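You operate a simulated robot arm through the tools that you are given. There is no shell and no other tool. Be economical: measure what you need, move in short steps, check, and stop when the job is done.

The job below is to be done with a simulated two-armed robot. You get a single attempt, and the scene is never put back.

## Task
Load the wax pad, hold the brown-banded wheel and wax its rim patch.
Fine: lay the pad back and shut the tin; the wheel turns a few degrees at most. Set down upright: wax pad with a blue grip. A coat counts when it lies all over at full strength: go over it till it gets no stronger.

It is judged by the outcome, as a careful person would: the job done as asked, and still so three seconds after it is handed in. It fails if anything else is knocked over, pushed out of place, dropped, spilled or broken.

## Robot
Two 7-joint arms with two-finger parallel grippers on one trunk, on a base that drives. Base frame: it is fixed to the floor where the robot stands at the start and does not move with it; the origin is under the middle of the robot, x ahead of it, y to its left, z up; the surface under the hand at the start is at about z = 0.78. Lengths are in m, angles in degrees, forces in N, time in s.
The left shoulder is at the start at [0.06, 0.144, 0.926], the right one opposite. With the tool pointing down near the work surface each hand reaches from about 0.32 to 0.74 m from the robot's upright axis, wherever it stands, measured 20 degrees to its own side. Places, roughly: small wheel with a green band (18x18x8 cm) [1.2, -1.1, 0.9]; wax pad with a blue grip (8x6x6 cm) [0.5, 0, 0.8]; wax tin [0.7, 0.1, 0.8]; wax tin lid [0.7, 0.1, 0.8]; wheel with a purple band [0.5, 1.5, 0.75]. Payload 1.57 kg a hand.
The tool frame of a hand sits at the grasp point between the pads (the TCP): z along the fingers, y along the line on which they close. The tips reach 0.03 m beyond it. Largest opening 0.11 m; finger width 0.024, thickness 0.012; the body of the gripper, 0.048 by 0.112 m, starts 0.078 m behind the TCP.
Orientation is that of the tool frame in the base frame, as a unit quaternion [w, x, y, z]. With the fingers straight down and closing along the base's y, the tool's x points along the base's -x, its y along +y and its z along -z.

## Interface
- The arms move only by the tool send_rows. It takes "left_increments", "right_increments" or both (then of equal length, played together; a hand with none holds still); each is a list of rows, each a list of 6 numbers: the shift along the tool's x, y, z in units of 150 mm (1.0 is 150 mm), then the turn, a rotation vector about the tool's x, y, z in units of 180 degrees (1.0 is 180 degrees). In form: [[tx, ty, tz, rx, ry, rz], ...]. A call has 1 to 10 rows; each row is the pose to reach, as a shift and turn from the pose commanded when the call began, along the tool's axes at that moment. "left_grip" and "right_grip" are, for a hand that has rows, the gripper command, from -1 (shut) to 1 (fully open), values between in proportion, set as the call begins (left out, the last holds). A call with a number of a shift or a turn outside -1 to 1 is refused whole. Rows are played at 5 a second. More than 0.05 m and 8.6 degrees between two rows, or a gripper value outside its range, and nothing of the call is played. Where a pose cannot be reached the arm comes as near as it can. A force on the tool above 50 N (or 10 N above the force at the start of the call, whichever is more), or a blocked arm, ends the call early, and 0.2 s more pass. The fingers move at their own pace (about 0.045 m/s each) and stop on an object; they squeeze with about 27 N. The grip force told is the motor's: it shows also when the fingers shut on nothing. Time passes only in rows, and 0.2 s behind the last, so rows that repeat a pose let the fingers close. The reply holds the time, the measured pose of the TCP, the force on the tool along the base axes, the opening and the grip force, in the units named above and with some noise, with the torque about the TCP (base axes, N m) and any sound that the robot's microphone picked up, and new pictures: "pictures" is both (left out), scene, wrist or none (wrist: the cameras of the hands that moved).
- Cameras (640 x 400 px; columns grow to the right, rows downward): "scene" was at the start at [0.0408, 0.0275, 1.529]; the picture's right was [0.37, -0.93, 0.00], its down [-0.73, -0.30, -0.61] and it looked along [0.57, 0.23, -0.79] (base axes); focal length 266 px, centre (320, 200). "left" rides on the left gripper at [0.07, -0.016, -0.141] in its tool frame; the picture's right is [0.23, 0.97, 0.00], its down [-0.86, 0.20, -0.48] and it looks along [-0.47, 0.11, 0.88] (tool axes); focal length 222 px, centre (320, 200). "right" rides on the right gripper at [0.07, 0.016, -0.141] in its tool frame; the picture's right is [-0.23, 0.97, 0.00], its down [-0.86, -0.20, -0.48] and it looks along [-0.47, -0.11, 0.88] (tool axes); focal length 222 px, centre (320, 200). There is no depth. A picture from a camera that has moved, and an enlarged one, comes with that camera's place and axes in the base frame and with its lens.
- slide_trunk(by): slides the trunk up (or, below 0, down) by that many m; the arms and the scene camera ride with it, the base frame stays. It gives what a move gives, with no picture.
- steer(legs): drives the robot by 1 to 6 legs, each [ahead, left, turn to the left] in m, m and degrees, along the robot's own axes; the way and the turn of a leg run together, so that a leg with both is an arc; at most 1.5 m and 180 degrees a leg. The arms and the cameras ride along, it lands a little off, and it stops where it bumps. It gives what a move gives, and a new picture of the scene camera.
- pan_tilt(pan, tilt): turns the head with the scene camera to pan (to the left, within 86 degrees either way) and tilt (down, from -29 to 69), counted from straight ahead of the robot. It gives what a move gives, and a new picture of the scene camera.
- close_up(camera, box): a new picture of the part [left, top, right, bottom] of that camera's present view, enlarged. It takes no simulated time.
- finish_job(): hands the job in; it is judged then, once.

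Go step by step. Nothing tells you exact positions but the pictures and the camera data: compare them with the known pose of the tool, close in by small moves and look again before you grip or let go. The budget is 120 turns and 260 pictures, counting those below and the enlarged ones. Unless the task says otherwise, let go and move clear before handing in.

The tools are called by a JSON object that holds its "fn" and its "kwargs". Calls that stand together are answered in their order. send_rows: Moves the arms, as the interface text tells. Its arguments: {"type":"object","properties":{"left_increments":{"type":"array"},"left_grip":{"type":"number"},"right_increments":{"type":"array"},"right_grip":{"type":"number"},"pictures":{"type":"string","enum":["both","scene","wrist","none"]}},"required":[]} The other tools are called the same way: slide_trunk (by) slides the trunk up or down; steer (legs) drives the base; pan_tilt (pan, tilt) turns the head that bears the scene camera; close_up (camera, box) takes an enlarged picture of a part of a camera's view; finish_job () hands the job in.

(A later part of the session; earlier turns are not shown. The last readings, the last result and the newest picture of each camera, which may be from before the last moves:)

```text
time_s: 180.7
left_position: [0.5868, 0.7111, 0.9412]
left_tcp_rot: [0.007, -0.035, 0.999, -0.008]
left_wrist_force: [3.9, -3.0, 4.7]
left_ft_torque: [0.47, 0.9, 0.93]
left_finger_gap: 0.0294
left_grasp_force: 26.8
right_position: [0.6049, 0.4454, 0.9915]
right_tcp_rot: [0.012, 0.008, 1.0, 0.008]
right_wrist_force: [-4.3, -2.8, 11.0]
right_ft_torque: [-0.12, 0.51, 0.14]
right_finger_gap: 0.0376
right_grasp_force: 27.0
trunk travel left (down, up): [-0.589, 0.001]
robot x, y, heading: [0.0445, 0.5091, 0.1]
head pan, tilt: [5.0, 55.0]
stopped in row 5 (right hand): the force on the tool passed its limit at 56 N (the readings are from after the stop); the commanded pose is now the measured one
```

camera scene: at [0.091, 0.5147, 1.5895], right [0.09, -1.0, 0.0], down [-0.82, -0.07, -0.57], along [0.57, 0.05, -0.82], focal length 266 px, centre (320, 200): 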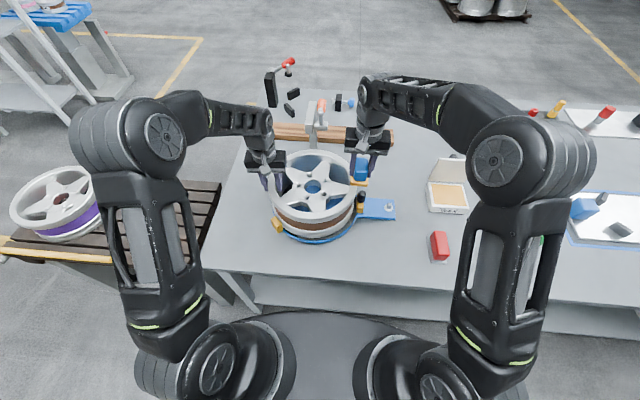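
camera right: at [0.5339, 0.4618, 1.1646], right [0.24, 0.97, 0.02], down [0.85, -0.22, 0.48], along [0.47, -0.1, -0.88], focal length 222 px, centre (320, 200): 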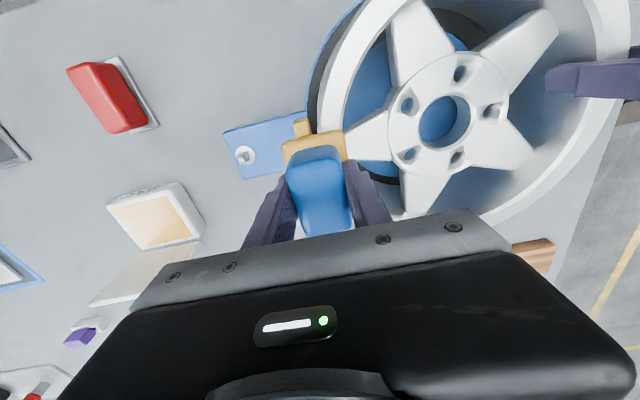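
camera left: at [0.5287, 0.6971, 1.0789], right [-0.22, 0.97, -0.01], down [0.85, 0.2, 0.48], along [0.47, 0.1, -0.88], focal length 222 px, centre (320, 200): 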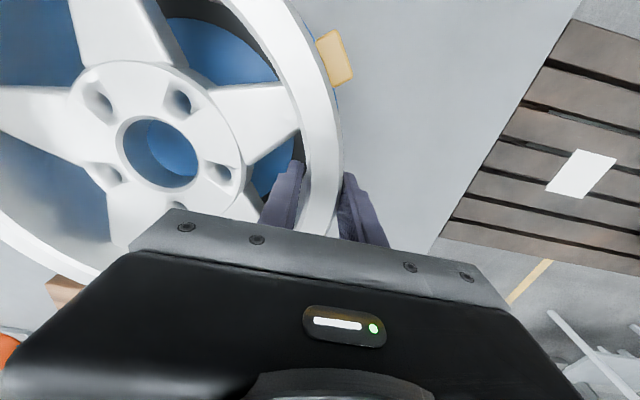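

{"fn": "send_rows", "kwargs": {"right_increments": [[0.108, 0.004, 0.005, 0, 0, 0], [0.26, 0.045, 0.005, 0, 0, 0], [0.4, 0.11, 0.005, 0, 0, 0], [0.527, 0.2, 0.005, 0, 0, 0], [0.64, 0.31, 0.005, 0, 0, 0], [0.727, 0.437, 0.005, 0, 0, 0], [0.793, 0.579, 0.005, 0, 0, 0], [0.833, 0.729, 0.005, 0, 0, 0], [0.847, 0.884, 0.005, 0, 0, 0]]}}

{"fn": "close_up", "kwargs": {"camera": "scene", "box": [230, 100, 390, 250]}}

{"fn": "close_up", "kwargs": {"camera": "right", "box": [160, 40, 480, 240]}}

```text
time_s: 181.6
left_position: [0.593, 0.7134, 0.9418]
left_tcp_rot: [0.012, -0.035, 0.999, -0.009]
left_wrist_force: [6.1, -4.1, -0.1]
left_ft_torque: [0.71, -0.11, 0.57]
left_finger_gap: 0.0287
left_grasp_force: 26.8
right_position: [0.5484, 0.4644, 0.9919]
right_tcp_rot: [0.021, 0.011, 1.0, 0.011]
right_wrist_force: [1.9, 0.4, 6.7]
right_ft_torque: [0.05, 0.15, 0.01]
right_finger_gap: 0.0376
right_grasp_force: 27.1
trunk travel left (down, up): [-0.589, 0.001]
robot x, y, heading: [0.0435, 0.507, -0.2]
head pan, tilt: [5.0, 55.0]
stopped in row 4 (right hand): the force on the tool passed its limit at 51 N (the readings are from after the stop); the commanded pose is now the measured one
camera scene: at [0.0898, 0.5157, 1.5887], right [0.09, -1.0, 0.0], down [-0.82, -0.07, -0.57], along [0.57, 0.05, -0.82], focal length 266 px, centre (320, 200)
camera right: at [0.474, 0.4803, 1.1308], right [0.25, 0.97, 0.03], down [0.83, -0.23, 0.51], along [0.5, -0.1, -0.86], focal length 222 px, centre (320, 200)
```

scene: 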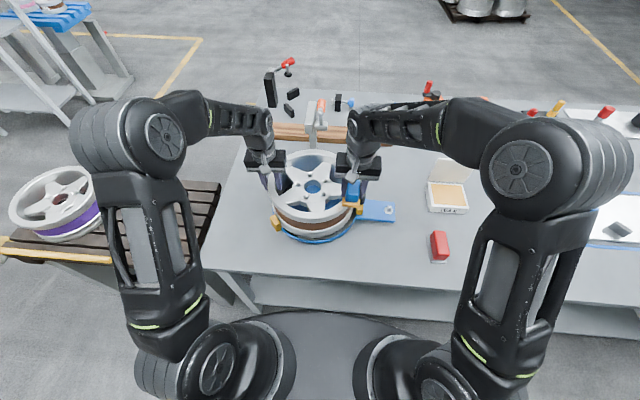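
right: 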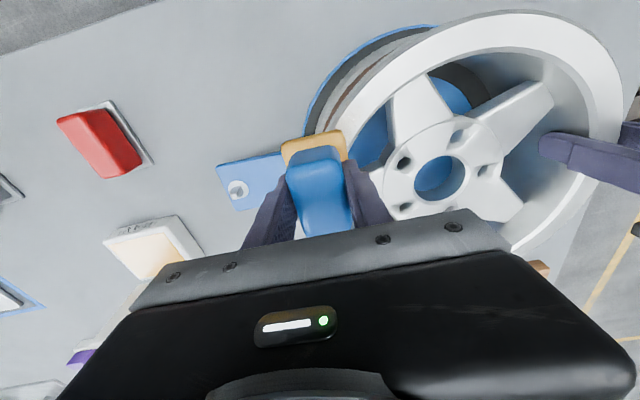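

```text
2.67 times, centred on (310, 175) of scene
camera zoom: at [0.0898, 0.5157, 1.5887], right [0.09, -1.0, 0.0], down [-0.82, -0.07, -0.57], along [0.57, 0.05, -0.82], focal length 709 px, centre (347, 267)
```

zoom: 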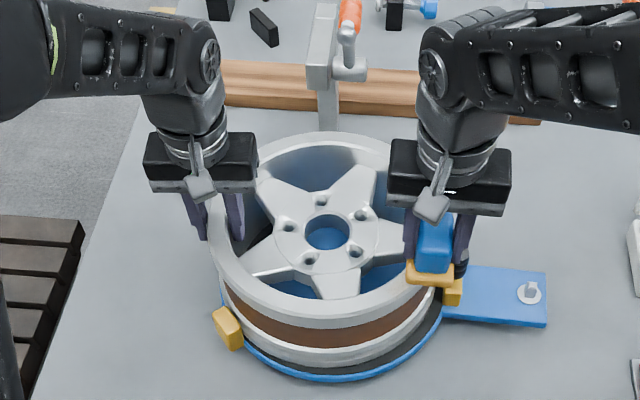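

```text
2.00 times, centred on (320, 140) of right
camera zoom: at [0.474, 0.4803, 1.1308], right [0.25, 0.97, 0.03], down [0.83, -0.23, 0.51], along [0.5, -0.1, -0.86], focal length 444 px, centre (320, 320)
```

zoom: 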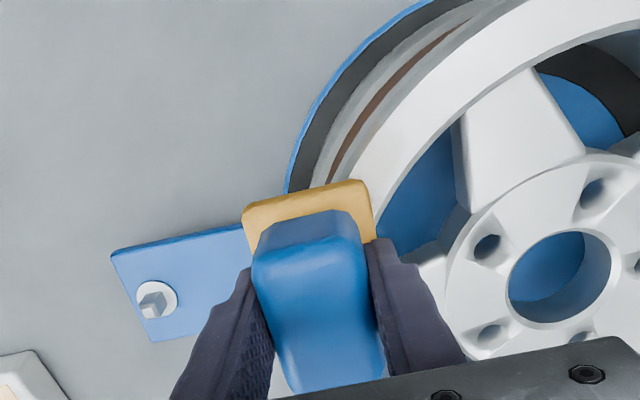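

{"fn": "send_rows", "kwargs": {"right_increments": [[0.07, 0.03, -0.01, 0, 0.013, 0], [0.15, 0.073, -0.01, 0, 0.013, 0], [0.21, 0.13, -0.01, 0, 0.013, 0], [0.26, 0.184, -0.01, 0, 0.013, 0], [0.31, 0.24, -0.01, 0, 0.013, 0], [0.35, 0.31, -0.01, 0, 0.013, 0], [0.416, 0.45, -0.01, 0, 0.013, 0], [0.44, 0.53, -0.01, 0, 0.013, 0], [0.456, 0.604, -0.01, 0, 0.013, 0], [0.469, 0.757, -0.01, 0, 0.013, 0]], "pictures": "wrist"}}

{"fn": "close_up", "kwargs": {"camera": "scene", "box": [230, 100, 390, 250]}}

```text
time_s: 183.8
left_position: [0.593, 0.7117, 0.9412]
left_tcp_rot: [0.01, -0.034, 0.999, -0.008]
left_wrist_force: [6.8, -8.7, 0.6]
left_ft_torque: [0.63, 0.06, 0.75]
left_finger_gap: 0.0287
left_grasp_force: 27.2
right_position: [0.4789, 0.5794, 0.9938]
right_tcp_rot: [-0.002, 0.01, 1.0, 0.011]
right_wrist_force: [0.0, -0.3, -0.4]
right_ft_torque: [0.0, -0.01, -0.03]
right_finger_gap: 0.0372
right_grasp_force: 27.0
trunk travel left (down, up): [-0.589, 0.001]
robot x, y, heading: [0.0443, 0.5101, -0.2]
head pan, tilt: [5.0, 55.0]
camera right: at [0.4104, 0.596, 1.136], right [0.25, 0.97, 0.02], down [0.85, -0.23, 0.47], along [0.46, -0.1, -0.88], focal length 222 px, centre (320, 200)
```

right: 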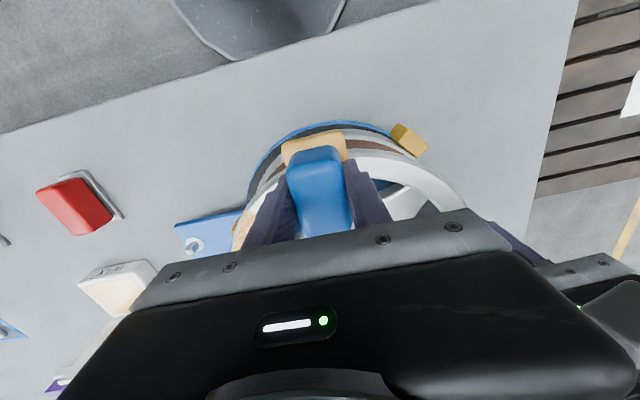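

```text
2.67 times, centred on (310, 175) of scene
camera zoom: at [0.0906, 0.5152, 1.5894], right [0.09, -1.0, 0.0], down [-0.82, -0.07, -0.57], along [0.57, 0.05, -0.82], focal length 709 px, centre (347, 267)
```

zoom: 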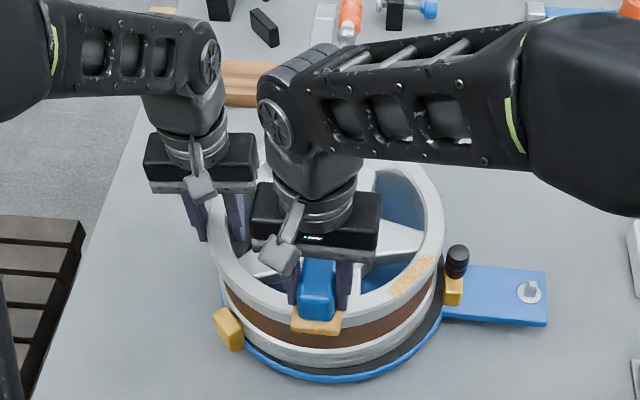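

A coat has appeared on the rim face at the near-right: that is the patch. I lift the pad off slightly aside and look closely.

{"fn": "send_rows", "kwargs": {"right_increments": [[0.1, 0, -0.15, 0, 0, 0], [0.2, 0, -0.25, 0, 0, 0], [0.2, 0, -0.25, 0, 0, 0]], "pictures": "wrist"}}

{"fn": "close_up", "kwargs": {"camera": "scene", "box": [320, 165, 370, 225]}}

{"fn": "close_up", "kwargs": {"camera": "right", "box": [180, 100, 340, 260]}}

```text
time_s: 184.6
left_position: [0.5926, 0.7113, 0.9408]
left_tcp_rot: [0.01, -0.034, 0.999, -0.008]
left_wrist_force: [5.3, -11.4, -0.6]
left_ft_torque: [0.56, 0.35, 0.5]
left_finger_gap: 0.0288
left_grasp_force: 26.7
right_position: [0.4503, 0.5797, 1.0329]
right_tcp_rot: [-0.002, 0.009, 1.0, 0.01]
right_wrist_force: [0.6, -0.6, -1.0]
right_ft_torque: [-0.02, 0.0, 0.03]
right_finger_gap: 0.0373
right_grasp_force: 27.3
trunk travel left (down, up): [-0.589, 0.001]
robot x, y, heading: [0.0488, 0.5117, 0.4]
head pan, tilt: [5.0, 55.0]
camera right: at [0.3818, 0.595, 1.1739], right [0.25, 0.97, 0.02], down [0.85, -0.23, 0.47], along [0.46, -0.1, -0.88], focal length 222 px, centre (320, 200)
```

right: 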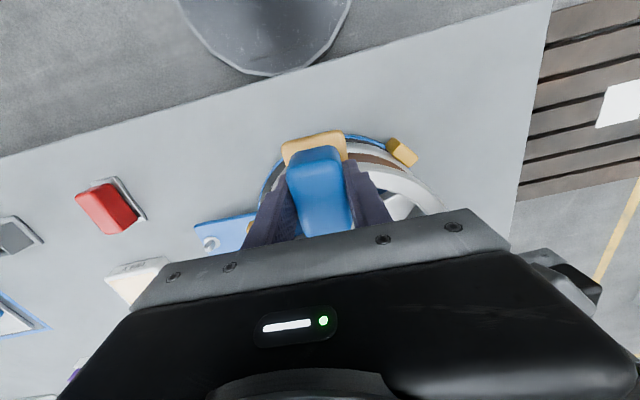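

```text
6.67 times, centred on (345, 195) of scene
camera zoom: at [0.0905, 0.5146, 1.5895], right [0.09, -1.0, 0.0], down [-0.82, -0.07, -0.57], along [0.57, 0.05, -0.82], focal length 1774 px, centre (153, 233)
```

zoom: 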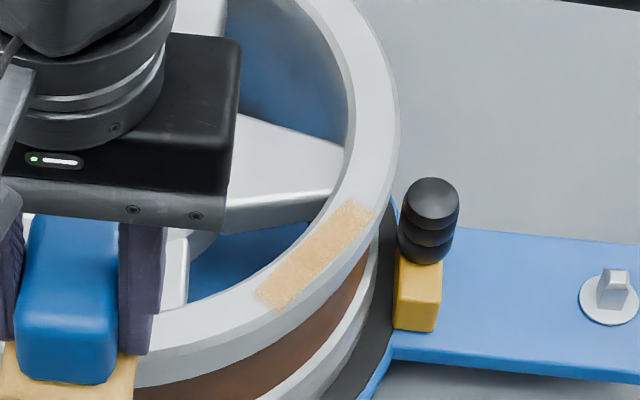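

```text
2.50 times, centred on (260, 180) of right
camera zoom: at [0.3818, 0.595, 1.1739], right [0.25, 0.97, 0.02], down [0.85, -0.23, 0.47], along [0.46, -0.1, -0.88], focal length 555 px, centre (470, 250)
```

zoom: 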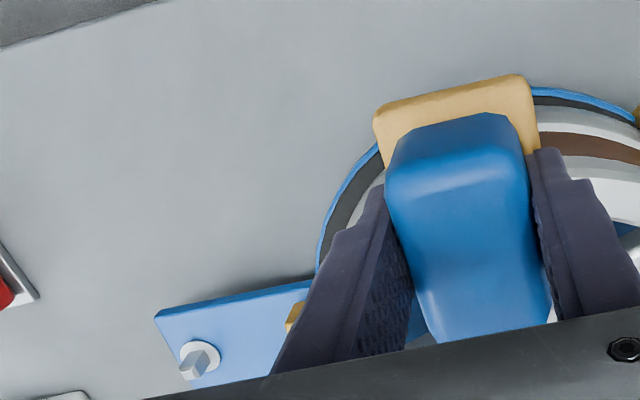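

{"fn": "send_rows", "kwargs": {"right_increments": [[-0.15, -0.16, 0, 0, 0, 0], [-0.3, -0.32, 0, 0, 0, 0], [-0.45, -0.48, 0, 0, 0, 0], [-0.6, -0.64, 0.05, 0, 0, 0], [-0.72, -0.77, 0.15, 0, 0, 0], [-0.72, -0.77, 0.25, 0, 0, 0]], "pictures": "none"}}

{"fn": "send_rows", "kwargs": {"right_increments": [[0, 0, 0.01, 0, 0, 0], [0, 0, 0.02, 0, 0, 0], [0, 0, 0.03, 0, 0, 0], [0, 0, 0.035, 0, 0, 0], [0, 0, 0.035, 0, 0, 0]], "pictures": "none"}}

```text
time_s: 186.0
left_position: [0.5915, 0.7119, 0.9415]
left_tcp_rot: [0.01, -0.035, 0.999, -0.008]
left_wrist_force: [7.3, -13.2, 0.6]
left_ft_torque: [0.85, -0.14, 0.84]
left_finger_gap: 0.0285
left_grasp_force: 27.1
right_position: [0.5575, 0.4614, 0.9922]
right_tcp_rot: [0.001, 0.009, 1.0, 0.012]
right_wrist_force: [-1.2, -2.8, 18.4]
right_ft_torque: [-0.28, -0.48, -0.08]
right_finger_gap: 0.0372
right_grasp_force: 26.9
trunk travel left (down, up): [-0.589, 0.001]
robot x, y, heading: [0.0491, 0.5101, 0.2]
head pan, tilt: [5.0, 55.0]
```

```text
time_s: 186.7
left_position: [0.5915, 0.7113, 0.9413]
left_tcp_rot: [0.01, -0.035, 0.999, -0.007]
left_wrist_force: [2.4, -1.6, 4.1]
left_ft_torque: [0.51, 0.81, 0.72]
left_finger_gap: 0.0284
left_grasp_force: 26.8
right_position: [0.5584, 0.462, 0.992]
right_tcp_rot: [0.005, 0.01, 1.0, 0.012]
right_wrist_force: [-3.7, -2.4, 8.8]
right_ft_torque: [-0.16, 0.03, -0.04]
right_finger_gap: 0.0372
right_grasp_force: 26.7
trunk travel left (down, up): [-0.589, 0.001]
robot x, y, heading: [0.0447, 0.508, -0.2]
head pan, tilt: [5.0, 55.0]
stopped in row 3 (right hand): the force on the tool passed its limit at 52 N (the readings are from after the stop); the commanded pose is now the measured one
```

{"fn": "send_rows", "kwargs": {"right_increments": [[0.13, 0.1, 0.004, 0, 0, 0], [0.26, 0.2, 0.004, 0, 0, 0], [0.387, 0.3, 0.004, 0, 0, 0], [0.26, 0.2, 0.004, 0, 0, 0], [0.13, 0.1, 0.004, 0, 0, 0], [0, 0, 0.004, 0, 0, 0], [-0.09, -0.067, 0.004, 0, 0, 0], [0.05, 0.04, 0.004, 0, 0, 0], [0.2, 0.15, 0.004, 0, 0, 0], [0.36, 0.28, 0.004, 0, 0, 0]], "pictures": "none"}}

{"fn": "close_up", "kwargs": {"camera": "scene", "box": [300, 155, 400, 235]}}

```text
time_s: 188.6
left_position: [0.5998, 0.7121, 0.9433]
left_tcp_rot: [0.02, -0.036, 0.999, -0.007]
left_wrist_force: [7.0, -2.9, -0.3]
left_ft_torque: [0.64, 0.33, 0.91]
left_finger_gap: 0.0269
left_grasp_force: 27.5
right_position: [0.553, 0.463, 0.9924]
right_tcp_rot: [0.011, 0.016, 1.0, 0.008]
right_wrist_force: [-1.1, -1.5, 8.8]
right_ft_torque: [-0.02, 0.28, 0.08]
right_finger_gap: 0.0375
right_grasp_force: 26.8
trunk travel left (down, up): [-0.589, 0.001]
robot x, y, heading: [0.0496, 0.5119, 0.1]
head pan, tilt: [5.0, 55.0]
stopped in row 9 (right hand): the force on the tool passed its limit at 56 N (the readings are from after the stop); the commanded pose is now the measured one
```

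```text
5.00 times, centred on (350, 195) of scene
camera zoom: at [0.0901, 0.5152, 1.5889], right [0.09, -1.0, 0.0], down [-0.82, -0.07, -0.57], along [0.57, 0.05, -0.82], focal length 1330 px, centre (170, 225)
```

zoom: 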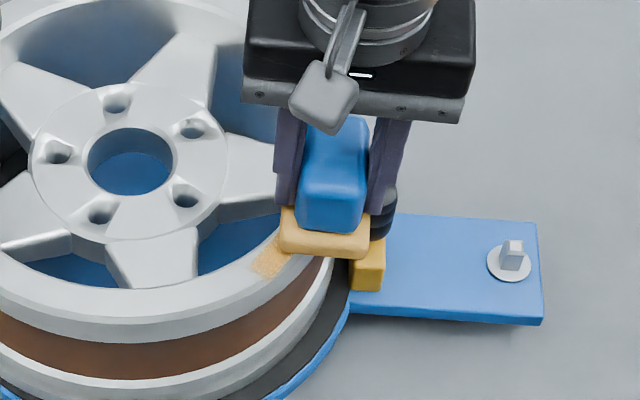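

{"fn": "send_rows", "kwargs": {"right_increments": [[0.06, 0.05, -0.004, 0, 0, 0], [0.12, 0.1, -0.004, 0, 0, 0], [0.18, 0.15, -0.004, 0, 0, 0], [0.24, 0.2, -0.004, 0, 0, 0], [0.3, 0.25, -0.004, 0, 0, 0], [0.36, 0.29, -0.004, 0, 0, 0], [0.28, 0.22, -0.004, 0, 0, 0], [0.2, 0.15, -0.004, 0, 0, 0], [0.1, 0.08, -0.004, 0, 0, 0], [0, 0, -0.004, 0, 0, 0]], "pictures": "none"}}

{"fn": "close_up", "kwargs": {"camera": "scene", "box": [300, 155, 400, 235]}}

```text
time_s: 190.8
left_position: [0.5972, 0.7143, 0.9422]
left_tcp_rot: [0.018, -0.035, 0.999, -0.005]
left_wrist_force: [6.6, -9.0, 3.6]
left_ft_torque: [0.72, 0.56, 0.65]
left_finger_gap: 0.0266
left_grasp_force: 26.9
right_position: [0.5526, 0.4631, 0.9922]
right_tcp_rot: [0.01, 0.015, 1.0, 0.008]
right_wrist_force: [0.0, -0.5, -1.3]
right_ft_torque: [0.02, 0.02, -0.02]
right_finger_gap: 0.0375
right_grasp_force: 26.3
trunk travel left (down, up): [-0.589, 0.001]
robot x, y, heading: [0.0467, 0.5099, -0.1]
head pan, tilt: [5.0, 55.0]
```

```text
5.00 times, centred on (350, 195) of scene
camera zoom: at [0.0908, 0.5139, 1.5895], right [0.09, -1.0, 0.0], down [-0.82, -0.07, -0.57], along [0.57, 0.05, -0.82], focal length 1330 px, centre (170, 225)
```

zoom: 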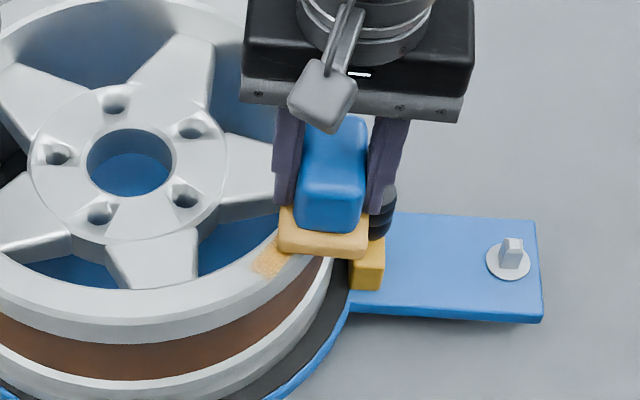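

{"fn": "send_rows", "kwargs": {"right_increments": [[0.06, 0.05, 0.006, 0, 0, 0], [0.12, 0.1, 0.006, 0, 0, 0], [0.18, 0.15, 0.006, 0, 0, 0], [0.24, 0.2, 0.006, 0, 0, 0], [0.3, 0.25, 0.006, 0, 0, 0], [0.36, 0.29, 0.006, 0, 0, 0], [0.28, 0.22, 0.006, 0, 0, 0], [0.2, 0.15, 0.006, 0, 0, 0], [0.1, 0.08, 0.006, 0, 0, 0], [0, 0, 0.006, 0, 0, 0]], "pictures": "none"}}

{"fn": "send_rows", "kwargs": {"right_increments": [[-0.08, -0.06, 0, 0, 0, 0], [0, 0, 0, 0, 0, 0], [0.1, 0.08, 0, 0, 0, 0], [0.2, 0.15, 0, 0, 0, 0], [0.3, 0.22, 0, 0, 0, 0], [0.4, 0.35, 0, 0, 0, 0], [0.46, 0.5, -0.1, 0, 0, 0], [0.6, 0.7, -0.15, 0, 0, 0]], "pictures": "none"}}

{"fn": "close_up", "kwargs": {"camera": "scene", "box": [320, 165, 370, 225]}}

```text
time_s: 193.0
left_position: [0.5935, 0.7131, 0.9424]
left_tcp_rot: [0.018, -0.034, 0.999, -0.005]
left_wrist_force: [-8.1, -18.3, -8.6]
left_ft_torque: [0.72, 0.35, 0.67]
left_finger_gap: 0.0273
left_grasp_force: 27.2
right_position: [0.549, 0.4652, 0.9914]
right_tcp_rot: [0.01, 0.015, 1.0, 0.007]
right_wrist_force: [-12.4, 9.4, 21.4]
right_ft_torque: [0.66, 1.01, -0.1]
right_finger_gap: 0.0374
right_grasp_force: 27.1
trunk travel left (down, up): [-0.589, 0.001]
robot x, y, heading: [0.0458, 0.5103, 0.3]
head pan, tilt: [5.0, 55.0]
```

```text
time_s: 194.8
left_position: [0.5976, 0.7136, 0.9442]
left_tcp_rot: [0.019, -0.034, 0.999, -0.006]
left_wrist_force: [2.4, -8.5, 21.7]
left_ft_torque: [0.24, 0.27, 0.25]
left_finger_gap: 0.027
left_grasp_force: 27.0
right_position: [0.4617, 0.5718, 1.0136]
right_tcp_rot: [0.01, 0.015, 1.0, 0.008]
right_wrist_force: [0.4, 0.5, -1.6]
right_ft_torque: [-0.01, 0.01, 0.01]
right_finger_gap: 0.0375
right_grasp_force: 27.0
trunk travel left (down, up): [-0.589, 0.001]
robot x, y, heading: [0.0437, 0.5092, -0.1]
head pan, tilt: [5.0, 55.0]
```

```text
6.67 times, centred on (345, 195) of scene
camera zoom: at [0.0883, 0.5143, 1.5895], right [0.09, -1.0, 0.0], down [-0.82, -0.07, -0.57], along [0.57, 0.05, -0.82], focal length 1774 px, centre (153, 233)
```

zoom: 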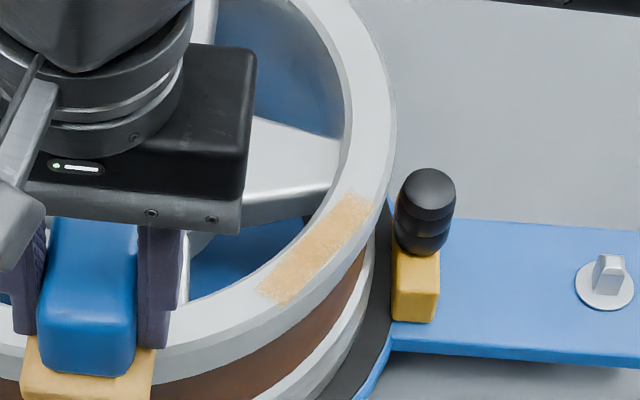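

{"fn": "send_rows", "kwargs": {"right_increments": [[-0.175, -0.292, 0.06, 0, 0, 0], [-0.175, -0.292, 0.145, 0, 0, 0], [-0.275, -0.459, 0.147, 0, 0, 0], [-0.35, -0.53, 0.147, 0, 0, 0], [-0.422, -0.6, 0.147, 0, 0, 0], [-0.52, -0.665, 0.147, 0, 0, 0], [-0.609, -0.725, 0.147, 0, 0, 0], [-0.68, -0.755, 0.147, 0, 0, 0], [-0.755, -0.78, 0.147, 0, 0, 0], [-0.68, -0.755, 0.147, 0, 0, 0]], "pictures": "none"}}

{"fn": "send_rows", "kwargs": {"right_increments": [[0.07, 0.03, 0, 0, 0, 0], [0.16, 0.09, 0, 0, 0, 0], [0.258, 0.155, 0, 0, 0, 0], [0.33, 0.225, 0, 0, 0, 0], [0.405, 0.296, 0, 0, 0, 0], [0.505, 0.463, 0, 0, 0, 0], [0.505, 0.463, 0, 0, 0, 0], [0.405, 0.296, 0, 0, 0, 0], [0.33, 0.225, 0, 0, 0, 0], [0.258, 0.155, 0, 0, 0, 0]], "pictures": "none"}}

```text
refused: row 1 steps farther than a row can; nothing moved
```

```text
time_s: 197.0
left_position: [0.5984, 0.7123, 0.9434]
left_tcp_rot: [0.02, -0.035, 0.999, -0.005]
left_wrist_force: [5.2, -12.1, 16.1]
left_ft_torque: [0.68, 0.2, 0.58]
left_finger_gap: 0.0268
left_grasp_force: 26.9
right_position: [0.4283, 0.5949, 1.0127]
right_tcp_rot: [0.011, 0.015, 1.0, 0.009]
right_wrist_force: [0.6, 0.5, -0.8]
right_ft_torque: [0.0, 0.0, -0.01]
right_finger_gap: 0.0373
right_grasp_force: 26.9
trunk travel left (down, up): [-0.589, 0.001]
robot x, y, heading: [0.0457, 0.5101, -0.2]
head pan, tilt: [5.0, 55.0]
```

{"fn": "send_rows", "kwargs": {"right_increments": [[-0.2, -0.22, 0, 0, 0, 0], [-0.398, -0.446, 0.05, 0, 0, 0], [-0.398, -0.446, 0.141, 0, 0, 0], [-0.498, -0.613, 0.141, 0, 0, 0], [-0.57, -0.683, 0.141, 0, 0, 0], [-0.645, -0.753, 0.141, 0, 0, 0], [-0.74, -0.82, 0.141, 0, 0, 0], [-0.831, -0.879, 0.141, 0, 0, 0], [-0.9, -0.91, 0.141, 0, 0, 0], [-0.978, -0.933, 0.141, 0, 0, 0]], "pictures": "none"}}

```text
time_s: 199.2
left_position: [0.5988, 0.7129, 0.944]
left_tcp_rot: [0.019, -0.034, 0.999, -0.006]
left_wrist_force: [7.6, -10.8, 19.1]
left_ft_torque: [0.55, 0.36, 0.81]
left_finger_gap: 0.0268
left_grasp_force: 27.3
right_position: [0.5705, 0.4492, 0.9946]
right_tcp_rot: [0.009, 0.016, 1.0, 0.009]
right_wrist_force: [-0.4, -0.7, -1.2]
right_ft_torque: [0.0, 0.01, 0.05]
right_finger_gap: 0.0374
right_grasp_force: 27.0
trunk travel left (down, up): [-0.589, 0.001]
robot x, y, heading: [0.0473, 0.5099, -0.0]
head pan, tilt: [5.0, 55.0]
```

{"fn": "send_rows", "kwargs": {"right_increments": [[0.02, 0, 0.01, 0, 0, 0], [0.02, 0, 0.018, 0, 0, 0], [0.02, 0, 0.024, 0, 0, 0], [0.02, 0, 0.028, 0, 0, 0]], "pictures": "none"}}

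```text
time_s: 200.2
left_position: [0.5975, 0.712, 0.9434]
left_tcp_rot: [0.019, -0.035, 0.999, -0.005]
left_wrist_force: [13.0, -9.9, 5.5]
left_ft_torque: [0.53, 0.38, 1.24]
left_finger_gap: 0.0271
left_grasp_force: 26.9
right_position: [0.5685, 0.451, 0.9924]
right_tcp_rot: [0.014, 0.017, 1.0, 0.009]
right_wrist_force: [-1.6, -6.8, 31.3]
right_ft_torque: [0.24, 0.88, 0.16]
right_finger_gap: 0.0377
right_grasp_force: 27.0
trunk travel left (down, up): [-0.589, 0.001]
robot x, y, heading: [0.0479, 0.5091, -0.2]
head pan, tilt: [5.0, 55.0]
```

{"fn": "send_rows", "kwargs": {"right_increments": [[0.05, 0.04, -0.008, 0, 0, 0], [0.103, 0.08, -0.008, 0, 0, 0], [0.2, 0.145, -0.008, 0, 0, 0], [0.29, 0.207, -0.008, 0, 0, 0], [0.36, 0.275, -0.008, 0, 0, 0], [0.437, 0.347, -0.008, 0, 0, 0], [0.36, 0.275, -0.008, 0, 0, 0], [0.29, 0.207, -0.008, 0, 0, 0], [0.2, 0.145, -0.008, 0, 0, 0], [0.103, 0.08, -0.008, 0, 0, 0]], "pictures": "none"}}

{"fn": "close_up", "kwargs": {"camera": "scene", "box": [300, 155, 400, 235]}}

```text
time_s: 202.4
left_position: [0.5925, 0.712, 0.9423]
left_tcp_rot: [0.018, -0.034, 0.999, -0.007]
left_wrist_force: [-13.4, -22.1, 0.3]
left_ft_torque: [0.59, 0.72, 0.84]
left_finger_gap: 0.0286
left_grasp_force: 27.0
right_position: [0.5458, 0.4638, 0.9917]
right_tcp_rot: [0.011, 0.014, 1.0, 0.008]
right_wrist_force: [-20.4, 11.2, 28.9]
right_ft_torque: [0.73, 1.17, -0.01]
right_finger_gap: 0.0375
right_grasp_force: 26.7
trunk travel left (down, up): [-0.589, 0.001]
robot x, y, heading: [0.0507, 0.5103, -0.1]
head pan, tilt: [5.0, 55.0]
```

```text
5.00 times, centred on (350, 195) of scene
camera zoom: at [0.0825, 0.514, 1.5896], right [0.09, -1.0, 0.0], down [-0.81, -0.07, -0.58], along [0.58, 0.05, -0.82], focal length 1330 px, centre (170, 225)
```

zoom: 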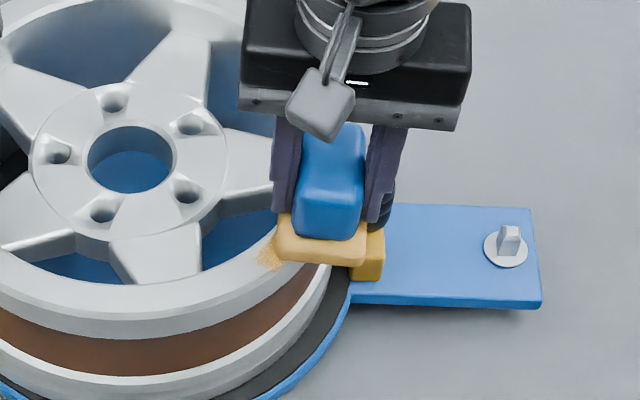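

{"fn": "send_rows", "kwargs": {"right_increments": [[-0.08, -0.06, 0, 0, 0, 0], [-0.16, -0.1, 0, 0, 0, 0], [-0.08, -0.06, 0, 0, 0, 0], [0.02, 0.02, 0, 0, 0, 0], [0.1, 0.08, 0, 0, 0, 0], [0.18, 0.14, 0, 0, 0, 0], [0.25, 0.2, 0, 0, 0, 0], [0.33, 0.28, 0, 0, 0, 0], [0.41, 0.4, 0, 0, 0, 0], [0.47, 0.55, -0.1, 0, 0, 0]], "pictures": "none"}}

{"fn": "send_rows", "kwargs": {"right_increments": [[0.1, 0.15, -0.1, 0, 0, 0], [0.2, 0.2, -0.1, 0, 0, 0]], "pictures": "none"}}

{"fn": "close_up", "kwargs": {"camera": "scene", "box": [320, 165, 370, 225]}}

```text
time_s: 203.5
left_position: [0.6059, 0.7144, 0.9438]
left_tcp_rot: [0.028, -0.034, 0.999, -0.006]
left_wrist_force: [2.0, -10.9, -6.0]
left_ft_torque: [0.85, -0.34, 0.41]
left_finger_gap: 0.0265
left_grasp_force: 27.4
right_position: [0.5541, 0.4599, 0.9929]
right_tcp_rot: [0.018, 0.019, 1.0, 0.004]
right_wrist_force: [-0.4, 0.4, -0.5]
right_ft_torque: [-0.03, -0.01, -0.01]
right_finger_gap: 0.0373
right_grasp_force: 26.8
trunk travel left (down, up): [-0.589, 0.001]
robot x, y, heading: [0.0482, 0.5087, 0.2]
head pan, tilt: [5.0, 55.0]
stopped in row 5 (right hand): the force on the tool passed its limit at 54 N (the readings are from after the stop); the commanded pose is now the measured one
```

```text
time_s: 204.1
left_position: [0.6081, 0.714, 0.9447]
left_tcp_rot: [0.029, -0.034, 0.999, -0.005]
left_wrist_force: [1.4, -13.5, -8.6]
left_ft_torque: [0.84, -0.52, 0.08]
left_finger_gap: 0.0261
left_grasp_force: 27.3
right_position: [0.5255, 0.4891, 1.0068]
right_tcp_rot: [0.016, 0.02, 1.0, 0.004]
right_wrist_force: [0.6, 0.3, -0.2]
right_ft_torque: [-0.01, 0.03, 0.04]
right_finger_gap: 0.0377
right_grasp_force: 26.9
trunk travel left (down, up): [-0.589, 0.001]
robot x, y, heading: [0.0479, 0.5077, -0.3]
head pan, tilt: [5.0, 55.0]
```

```text
6.67 times, centred on (345, 195) of scene
camera zoom: at [0.0926, 0.5132, 1.5893], right [0.09, -1.0, 0.0], down [-0.82, -0.07, -0.57], along [0.57, 0.05, -0.82], focal length 1774 px, centre (153, 233)
```

zoom: 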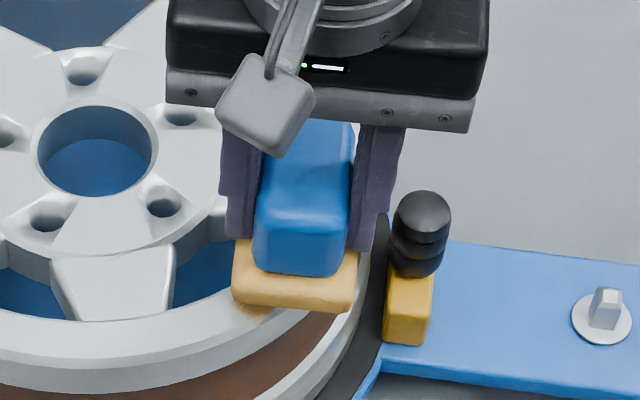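

The wheel drifted clockwise ~5°; I bring it back with the left hand and will use lighter strokes.

{"fn": "send_rows", "kwargs": {"left_increments": [[0.02, 0, 0, 0, 0, -0.006], [0.04, 0, 0, 0, 0, -0.012], [0.06, 0, 0, 0, 0, -0.018], [0.08, 0, 0, 0, 0, -0.024], [0.095, 0, 0, 0, 0, -0.03], [0.095, 0, 0, 0, 0, -0.03]], "right_increments": [[0.05, 0.1, -0.05, 0, 0.002, 0], [0.1, 0.2, -0.1, 0, 0.004, 0], [0.2, 0.3, -0.1, 0, 0.006, 0], [0.3, 0.4, -0.1, 0, 0.008, 0], [0.35, 0.5, -0.1, 0, 0.01, 0], [0.35, 0.55, -0.1, 0, 0.01, 0]], "pictures": "none"}}

{"fn": "close_up", "kwargs": {"camera": "scene", "box": [300, 155, 400, 235]}}

{"fn": "close_up", "kwargs": {"camera": "scene", "box": [325, 180, 365, 210]}}

```text
time_s: 205.5
left_position: [0.5926, 0.7129, 0.9452]
left_tcp_rot: [0.027, -0.081, 0.996, -0.006]
left_wrist_force: [4.3, -18.9, -10.4]
left_ft_torque: [0.79, -0.68, 0.22]
left_finger_gap: 0.0262
left_grasp_force: 27.3
right_position: [0.4777, 0.5743, 1.0231]
right_tcp_rot: [0.0, 0.019, 1.0, 0.006]
right_wrist_force: [0.3, -0.2, -0.8]
right_ft_torque: [0.0, 0.02, -0.01]
right_finger_gap: 0.0376
right_grasp_force: 27.2
trunk travel left (down, up): [-0.589, 0.001]
robot x, y, heading: [0.048, 0.5111, 0.0]
head pan, tilt: [5.0, 55.0]
```

```text
5.00 times, centred on (350, 195) of scene
camera zoom: at [0.093, 0.5128, 1.5894], right [0.09, -1.0, 0.0], down [-0.82, -0.07, -0.57], along [0.57, 0.05, -0.82], focal length 1330 px, centre (170, 225)
```

zoom: 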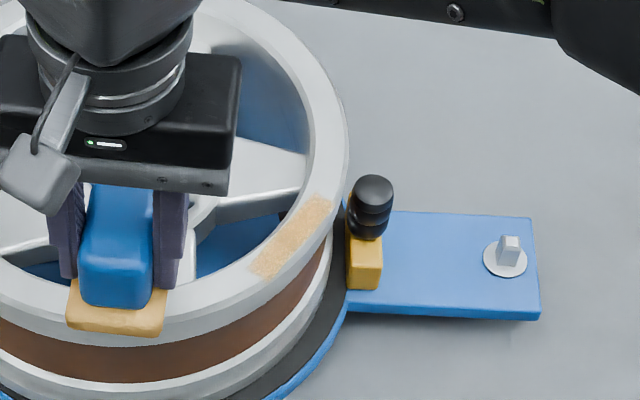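

```text
13.33 times, centred on (345, 195) of scene
camera zoom: at [0.093, 0.5128, 1.5894], right [0.09, -1.0, 0.0], down [-0.82, -0.07, -0.57], along [0.57, 0.05, -0.82], focal length 3547 px, centre (-13, 267)
```

zoom: 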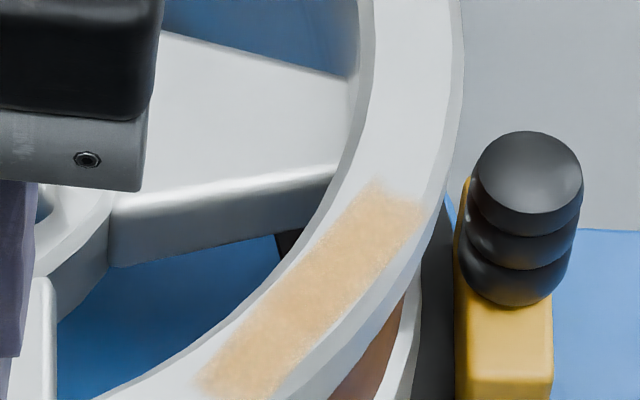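

{"fn": "send_rows", "kwargs": {"right_increments": [[-0.13, -0.21, 0, 0, 0, 0], [-0.26, -0.42, 0, 0, 0, 0], [-0.382, -0.622, 0.08, 0, 0, 0], [-0.382, -0.622, 0.16, 0, 0, 0], [-0.382, -0.622, 0.18, 0, 0, 0], [-0.382, -0.622, 0.19, 0, 0, 0]], "pictures": "none"}}

```text
time_s: 206.9
left_position: [0.5934, 0.7129, 0.9454]
left_tcp_rot: [0.028, -0.083, 0.996, -0.005]
left_wrist_force: [5.7, -19.8, -12.5]
left_ft_torque: [0.52, 0.25, 0.45]
left_finger_gap: 0.0261
left_grasp_force: 27.4
right_position: [0.5309, 0.4759, 0.9924]
right_tcp_rot: [0.001, 0.019, 1.0, 0.005]
right_wrist_force: [-0.6, -0.9, 7.7]
right_ft_torque: [-0.27, -0.31, -0.06]
right_finger_gap: 0.0372
right_grasp_force: 27.1
trunk travel left (down, up): [-0.589, 0.001]
robot x, y, heading: [0.053, 0.5123, -0.1]
head pan, tilt: [5.0, 55.0]
```

{"fn": "send_rows", "kwargs": {"right_increments": [[0, 0, 0.006, 0, 0, 0], [0.1, 0.08, 0.006, 0, 0, 0], [0, 0, 0.006, 0, 0, 0], [-0.13, -0.1, 0.006, 0, 0, 0], [-0.2, -0.13, 0.006, 0, 0, 0], [-0.1, -0.08, 0.006, 0, 0, 0], [0, 0, 0.006, 0, 0, 0], [0.1, 0.08, 0.006, 0, 0, 0], [0, 0, 0.006, 0, 0, 0], [-0.1, -0.08, 0.006, 0, 0, 0]], "pictures": "none"}}

{"fn": "send_rows", "kwargs": {"right_increments": [[-0.06, -0.03, 0, 0, 0, 0], [0, 0, 0, 0, 0, 0], [0.1, 0.08, 0, 0, 0, 0], [0.2, 0.16, 0, 0, 0, 0], [0.1, 0.08, 0, 0, 0, 0], [0, 0, 0, 0, 0, 0], [-0.06, -0.03, 0, 0, 0, 0], [0, 0, 0, 0, 0, 0], [0.1, 0.08, 0, 0, 0, 0], [0.2, 0.16, 0, 0, 0, 0]], "pictures": "none"}}

{"fn": "close_up", "kwargs": {"camera": "scene", "box": [300, 155, 400, 235]}}

```text
time_s: 209.1
left_position: [0.5873, 0.7118, 0.9448]
left_tcp_rot: [0.027, -0.082, 0.996, -0.007]
left_wrist_force: [-1.8, -25.1, 4.8]
left_ft_torque: [0.23, 0.71, 0.65]
left_finger_gap: 0.0267
left_grasp_force: 26.9
right_position: [0.5402, 0.4689, 0.992]
right_tcp_rot: [0.0, 0.016, 1.0, 0.006]
right_wrist_force: [-8.8, 10.2, 16.9]
right_ft_torque: [0.16, -0.17, 0.22]
right_finger_gap: 0.0374
right_grasp_force: 26.8
trunk travel left (down, up): [-0.589, 0.001]
robot x, y, heading: [0.0457, 0.5101, -0.4]
head pan, tilt: [5.0, 55.0]
```

```text
time_s: 211.3
left_position: [0.596, 0.7135, 0.9456]
left_tcp_rot: [0.031, -0.082, 0.996, -0.006]
left_wrist_force: [23.5, -9.2, 4.4]
left_ft_torque: [0.46, -0.22, 0.23]
left_finger_gap: 0.0267
left_grasp_force: 27.3
right_position: [0.5197, 0.4901, 0.9913]
right_tcp_rot: [0.003, 0.02, 1.0, 0.005]
right_wrist_force: [15.2, -13.7, 29.5]
right_ft_torque: [-0.82, -0.75, 0.13]
right_finger_gap: 0.0377
right_grasp_force: 26.9
trunk travel left (down, up): [-0.589, 0.001]
robot x, y, heading: [0.0468, 0.51, 0.0]
head pan, tilt: [5.0, 55.0]
```

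```text
5.00 times, centred on (350, 195) of scene
camera zoom: at [0.0947, 0.5121, 1.5897], right [0.09, -1.0, 0.0], down [-0.82, -0.07, -0.57], along [0.57, 0.05, -0.82], focal length 1330 px, centre (170, 225)
```

zoom: 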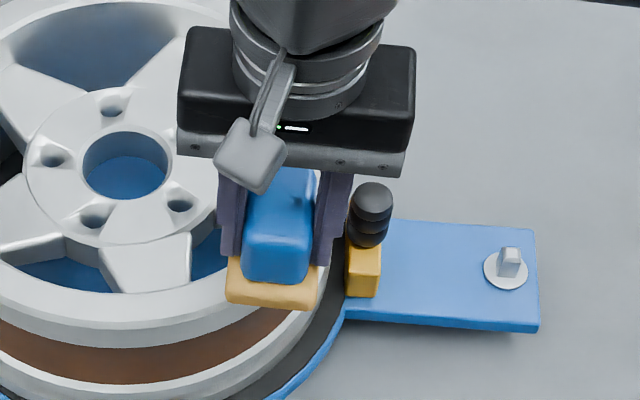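

{"fn": "send_rows", "kwargs": {"right_increments": [[-0.1, -0.08, 0, 0, 0, 0], [-0.2, -0.16, 0, 0, 0, 0], [-0.3, -0.22, 0, 0, 0, 0], [-0.2, -0.16, 0, 0, 0, 0], [-0.1, -0.08, 0, 0, 0, 0], [0, 0, 0, 0, 0, 0], [-0.1, -0.08, 0, 0, 0, 0], [-0.2, -0.16, 0, 0, 0, 0], [-0.3, -0.22, 0, 0, 0, 0], [-0.2, -0.16, 0, 0, 0, 0]], "pictures": "none"}}

{"fn": "send_rows", "kwargs": {"right_increments": [[0.1, 0.08, -0.1, 0, 0, 0], [0.2, 0.25, -0.2, 0, 0, 0], [0.35, 0.45, -0.2, 0, 0, 0], [0.45, 0.65, -0.2, 0, 0, 0]], "pictures": "none"}}

{"fn": "close_up", "kwargs": {"camera": "scene", "box": [300, 155, 400, 235]}}

{"fn": "close_up", "kwargs": {"camera": "scene", "box": [325, 180, 365, 210]}}

```text
time_s: 213.5
left_position: [0.5929, 0.7133, 0.9449]
left_tcp_rot: [0.029, -0.081, 0.996, -0.006]
left_wrist_force: [3.8, -20.1, -0.6]
left_ft_torque: [0.44, -0.1, 0.05]
left_finger_gap: 0.0272
left_grasp_force: 26.6
right_position: [0.5433, 0.4641, 0.9919]
right_tcp_rot: [0.003, 0.02, 1.0, 0.005]
right_wrist_force: [3.3, -0.2, 23.0]
right_ft_torque: [0.35, 0.22, -0.18]
right_finger_gap: 0.0375
right_grasp_force: 26.6
trunk travel left (down, up): [-0.589, 0.001]
robot x, y, heading: [0.0502, 0.506, 0.1]
head pan, tilt: [5.0, 55.0]
```

```text
time_s: 214.5
left_position: [0.5919, 0.7135, 0.9459]
left_tcp_rot: [0.028, -0.081, 0.996, -0.005]
left_wrist_force: [4.4, -17.8, 5.6]
left_ft_torque: [0.45, -0.39, 0.35]
left_finger_gap: 0.0269
left_grasp_force: 26.8
right_position: [0.4814, 0.5648, 1.0218]
right_tcp_rot: [0.001, 0.02, 1.0, 0.005]
right_wrist_force: [-0.5, 0.7, -0.2]
right_ft_torque: [-0.02, 0.0, 0.0]
right_finger_gap: 0.0372
right_grasp_force: 26.9
trunk travel left (down, up): [-0.589, 0.001]
robot x, y, heading: [0.0457, 0.5104, 0.2]
head pan, tilt: [5.0, 55.0]
```

```text
5.00 times, centred on (350, 195) of scene
camera zoom: at [0.0918, 0.5126, 1.5895], right [0.09, -1.0, 0.0], down [-0.82, -0.07, -0.57], along [0.57, 0.05, -0.82], focal length 1330 px, centre (170, 225)
```

zoom: 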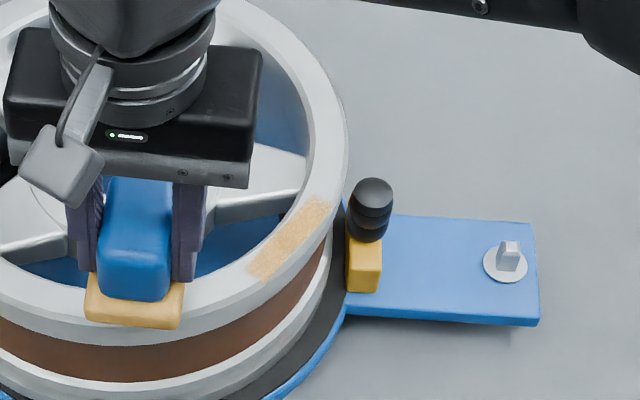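

```text
13.33 times, centred on (345, 195) of scene
camera zoom: at [0.0918, 0.5126, 1.5895], right [0.09, -1.0, 0.0], down [-0.82, -0.07, -0.57], along [0.57, 0.05, -0.82], focal length 3547 px, centre (-13, 267)
```

zoom: 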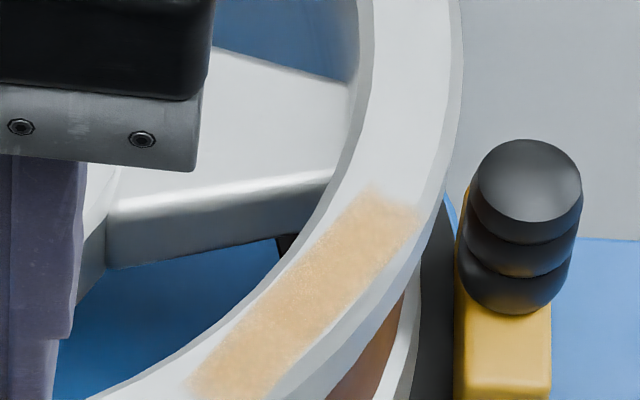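

{"fn": "send_rows", "kwargs": {"right_increments": [[-0.13, -0.2, 0, 0, 0, 0], [-0.26, -0.4, 0.08, 0, 0, 0], [-0.36, -0.57, 0.15, 0, 0, 0], [-0.36, -0.57, 0.19, 0, 0, 0], [-0.26, -0.49, 0.19, 0, 0, 0], [-0.16, -0.41, 0.19, 0, 0, 0], [-0.26, -0.49, 0.19, 0, 0, 0], [-0.36, -0.57, 0.19, 0, 0, 0], [-0.46, -0.65, 0.19, 0, 0, 0], [-0.54, -0.69, 0.19, 0, 0, 0]], "pictures": "none"}}

{"fn": "send_rows", "kwargs": {"right_increments": [[0.1, 0.06, 0, 0, 0, 0], [0.2, 0.12, 0, 0, 0, 0], [0.3, 0.2, 0, 0, 0, 0], [0.4, 0.28, 0, 0, 0, 0], [0.3, 0.2, 0, 0, 0, 0], [0.2, 0.12, 0, 0, 0, 0], [0.1, 0.06, 0, 0, 0, 0], [0, 0, 0, 0, 0, 0], [0.1, 0.06, 0, 0, 0, 0], [0.2, 0.12, 0, 0, 0, 0]], "pictures": "none"}}

```text
time_s: 216.7
left_position: [0.5927, 0.7137, 0.9459]
left_tcp_rot: [0.029, -0.083, 0.996, -0.006]
left_wrist_force: [4.9, -20.0, 5.3]
left_ft_torque: [0.59, 0.26, 0.22]
left_finger_gap: 0.0271
left_grasp_force: 27.3
right_position: [0.5564, 0.4592, 0.9928]
right_tcp_rot: [0.001, 0.019, 1.0, 0.005]
right_wrist_force: [0.9, 0.6, 0.3]
right_ft_torque: [0.05, 0.01, -0.01]
right_finger_gap: 0.0373
right_grasp_force: 27.5
trunk travel left (down, up): [-0.589, 0.001]
robot x, y, heading: [0.0463, 0.51, -0.3]
head pan, tilt: [5.0, 55.0]
```

```text
time_s: 218.9
left_position: [0.5921, 0.7135, 0.9452]
left_tcp_rot: [0.028, -0.082, 0.996, -0.006]
left_wrist_force: [3.7, -19.2, 4.4]
left_ft_torque: [0.29, 0.04, 0.22]
left_finger_gap: 0.0267
left_grasp_force: 27.2
right_position: [0.5288, 0.4795, 0.994]
right_tcp_rot: [0.0, 0.019, 1.0, 0.006]
right_wrist_force: [0.3, 0.2, -0.4]
right_ft_torque: [0.02, -0.02, -0.01]
right_finger_gap: 0.0374
right_grasp_force: 27.2
trunk travel left (down, up): [-0.589, 0.001]
robot x, y, heading: [0.0512, 0.5109, 0.0]
head pan, tilt: [5.0, 55.0]
```

{"fn": "send_rows", "kwargs": {"right_increments": [[0, 0, 0.013, 0, 0, 0], [0.1, 0.08, 0.015, 0, 0, 0], [0, 0, 0.015, 0, 0, 0], [-0.1, -0.07, 0.015, 0, 0, 0], [-0.2, -0.13, 0.015, 0, 0, 0], [-0.1, -0.07, 0.015, 0, 0, 0], [0, 0, 0.015, 0, 0, 0], [0.1, 0.08, 0.015, 0, 0, 0], [0.16, 0.13, 0.015, 0, 0, 0], [0, 0, 0.015, 0, 0, 0]], "pictures": "none"}}

{"fn": "send_rows", "kwargs": {"right_increments": [[-0.1, -0.07, 0, 0, 0, 0], [-0.2, -0.13, 0, 0, 0, 0], [-0.1, -0.07, 0, 0, 0, 0], [0, 0, 0, 0, 0, 0], [0.1, 0.08, 0, 0, 0, 0], [0, 0, 0, 0, 0, 0], [-0.1, -0.07, 0, 0, 0, 0], [0, 0, 0, 0, 0, 0], [0.1, 0.08, 0, 0, 0, 0], [0.2, 0.16, 0, 0, 0, 0]], "pictures": "none"}}

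{"fn": "send_rows", "kwargs": {"right_increments": [[0.05, 0.1, -0.1, 0, 0, 0], [0.1, 0.25, -0.2, 0, 0, 0], [0.2, 0.45, -0.2, 0, 0, 0]], "pictures": "none"}}

{"fn": "close_up", "kwargs": {"camera": "scene", "box": [325, 180, 365, 210]}}

```text
time_s: 221.1
left_position: [0.5848, 0.7107, 0.9455]
left_tcp_rot: [0.025, -0.081, 0.996, -0.007]
left_wrist_force: [-3.2, -27.6, -1.4]
left_ft_torque: [0.24, 0.57, 0.7]
left_finger_gap: 0.0276
left_grasp_force: 26.6
right_position: [0.5215, 0.4855, 0.9918]
right_tcp_rot: [0.001, 0.016, 1.0, 0.007]
right_wrist_force: [-6.2, 9.4, 19.1]
right_ft_torque: [-0.43, -0.49, 0.07]
right_finger_gap: 0.0376
right_grasp_force: 27.7
trunk travel left (down, up): [-0.589, 0.001]
robot x, y, heading: [0.0482, 0.5091, 0.1]
head pan, tilt: [5.0, 55.0]
```

```text
time_s: 222.1
left_position: [0.5986, 0.7143, 0.9472]
left_tcp_rot: [0.037, -0.082, 0.996, -0.007]
left_wrist_force: [1.8, -9.6, -5.8]
left_ft_torque: [0.78, -0.29, 0.4]
left_finger_gap: 0.0265
left_grasp_force: 27.1
right_position: [0.5358, 0.4737, 0.9928]
right_tcp_rot: [0.009, 0.023, 1.0, 0.001]
right_wrist_force: [0.0, 0.5, 0.2]
right_ft_torque: [-0.05, -0.03, 0.01]
right_finger_gap: 0.0376
right_grasp_force: 26.7
trunk travel left (down, up): [-0.589, 0.001]
robot x, y, heading: [0.0515, 0.5089, -0.2]
head pan, tilt: [5.0, 55.0]
stopped in row 5 (right hand): the force on the tool passed its limit at 54 N (the readings are from after the stop); the commanded pose is now the measured one
```

```text
time_s: 222.9
left_position: [0.5992, 0.7143, 0.947]
left_tcp_rot: [0.035, -0.081, 0.996, -0.006]
left_wrist_force: [1.5, -15.8, -9.2]
left_ft_torque: [0.49, -0.09, 0.07]
left_finger_gap: 0.0264
left_grasp_force: 27.2
right_position: [0.5112, 0.5404, 1.0224]
right_tcp_rot: [0.007, 0.024, 1.0, 0.003]
right_wrist_force: [0.0, -0.8, -0.5]
right_ft_torque: [-0.03, 0.01, 0.0]
right_finger_gap: 0.0372
right_grasp_force: 27.0
trunk travel left (down, up): [-0.589, 0.001]
robot x, y, heading: [0.0538, 0.5091, 0.0]
head pan, tilt: [5.0, 55.0]
```

```text
13.33 times, centred on (345, 195) of scene
camera zoom: at [0.094, 0.5131, 1.5894], right [0.08, -1.0, 0.0], down [-0.82, -0.07, -0.57], along [0.57, 0.05, -0.82], focal length 3547 px, centre (-13, 267)
```

zoom: 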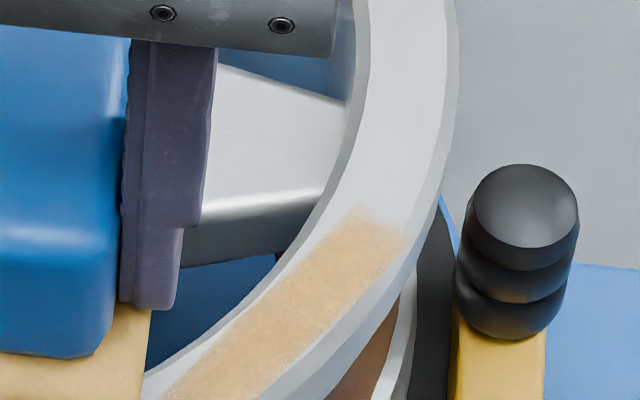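

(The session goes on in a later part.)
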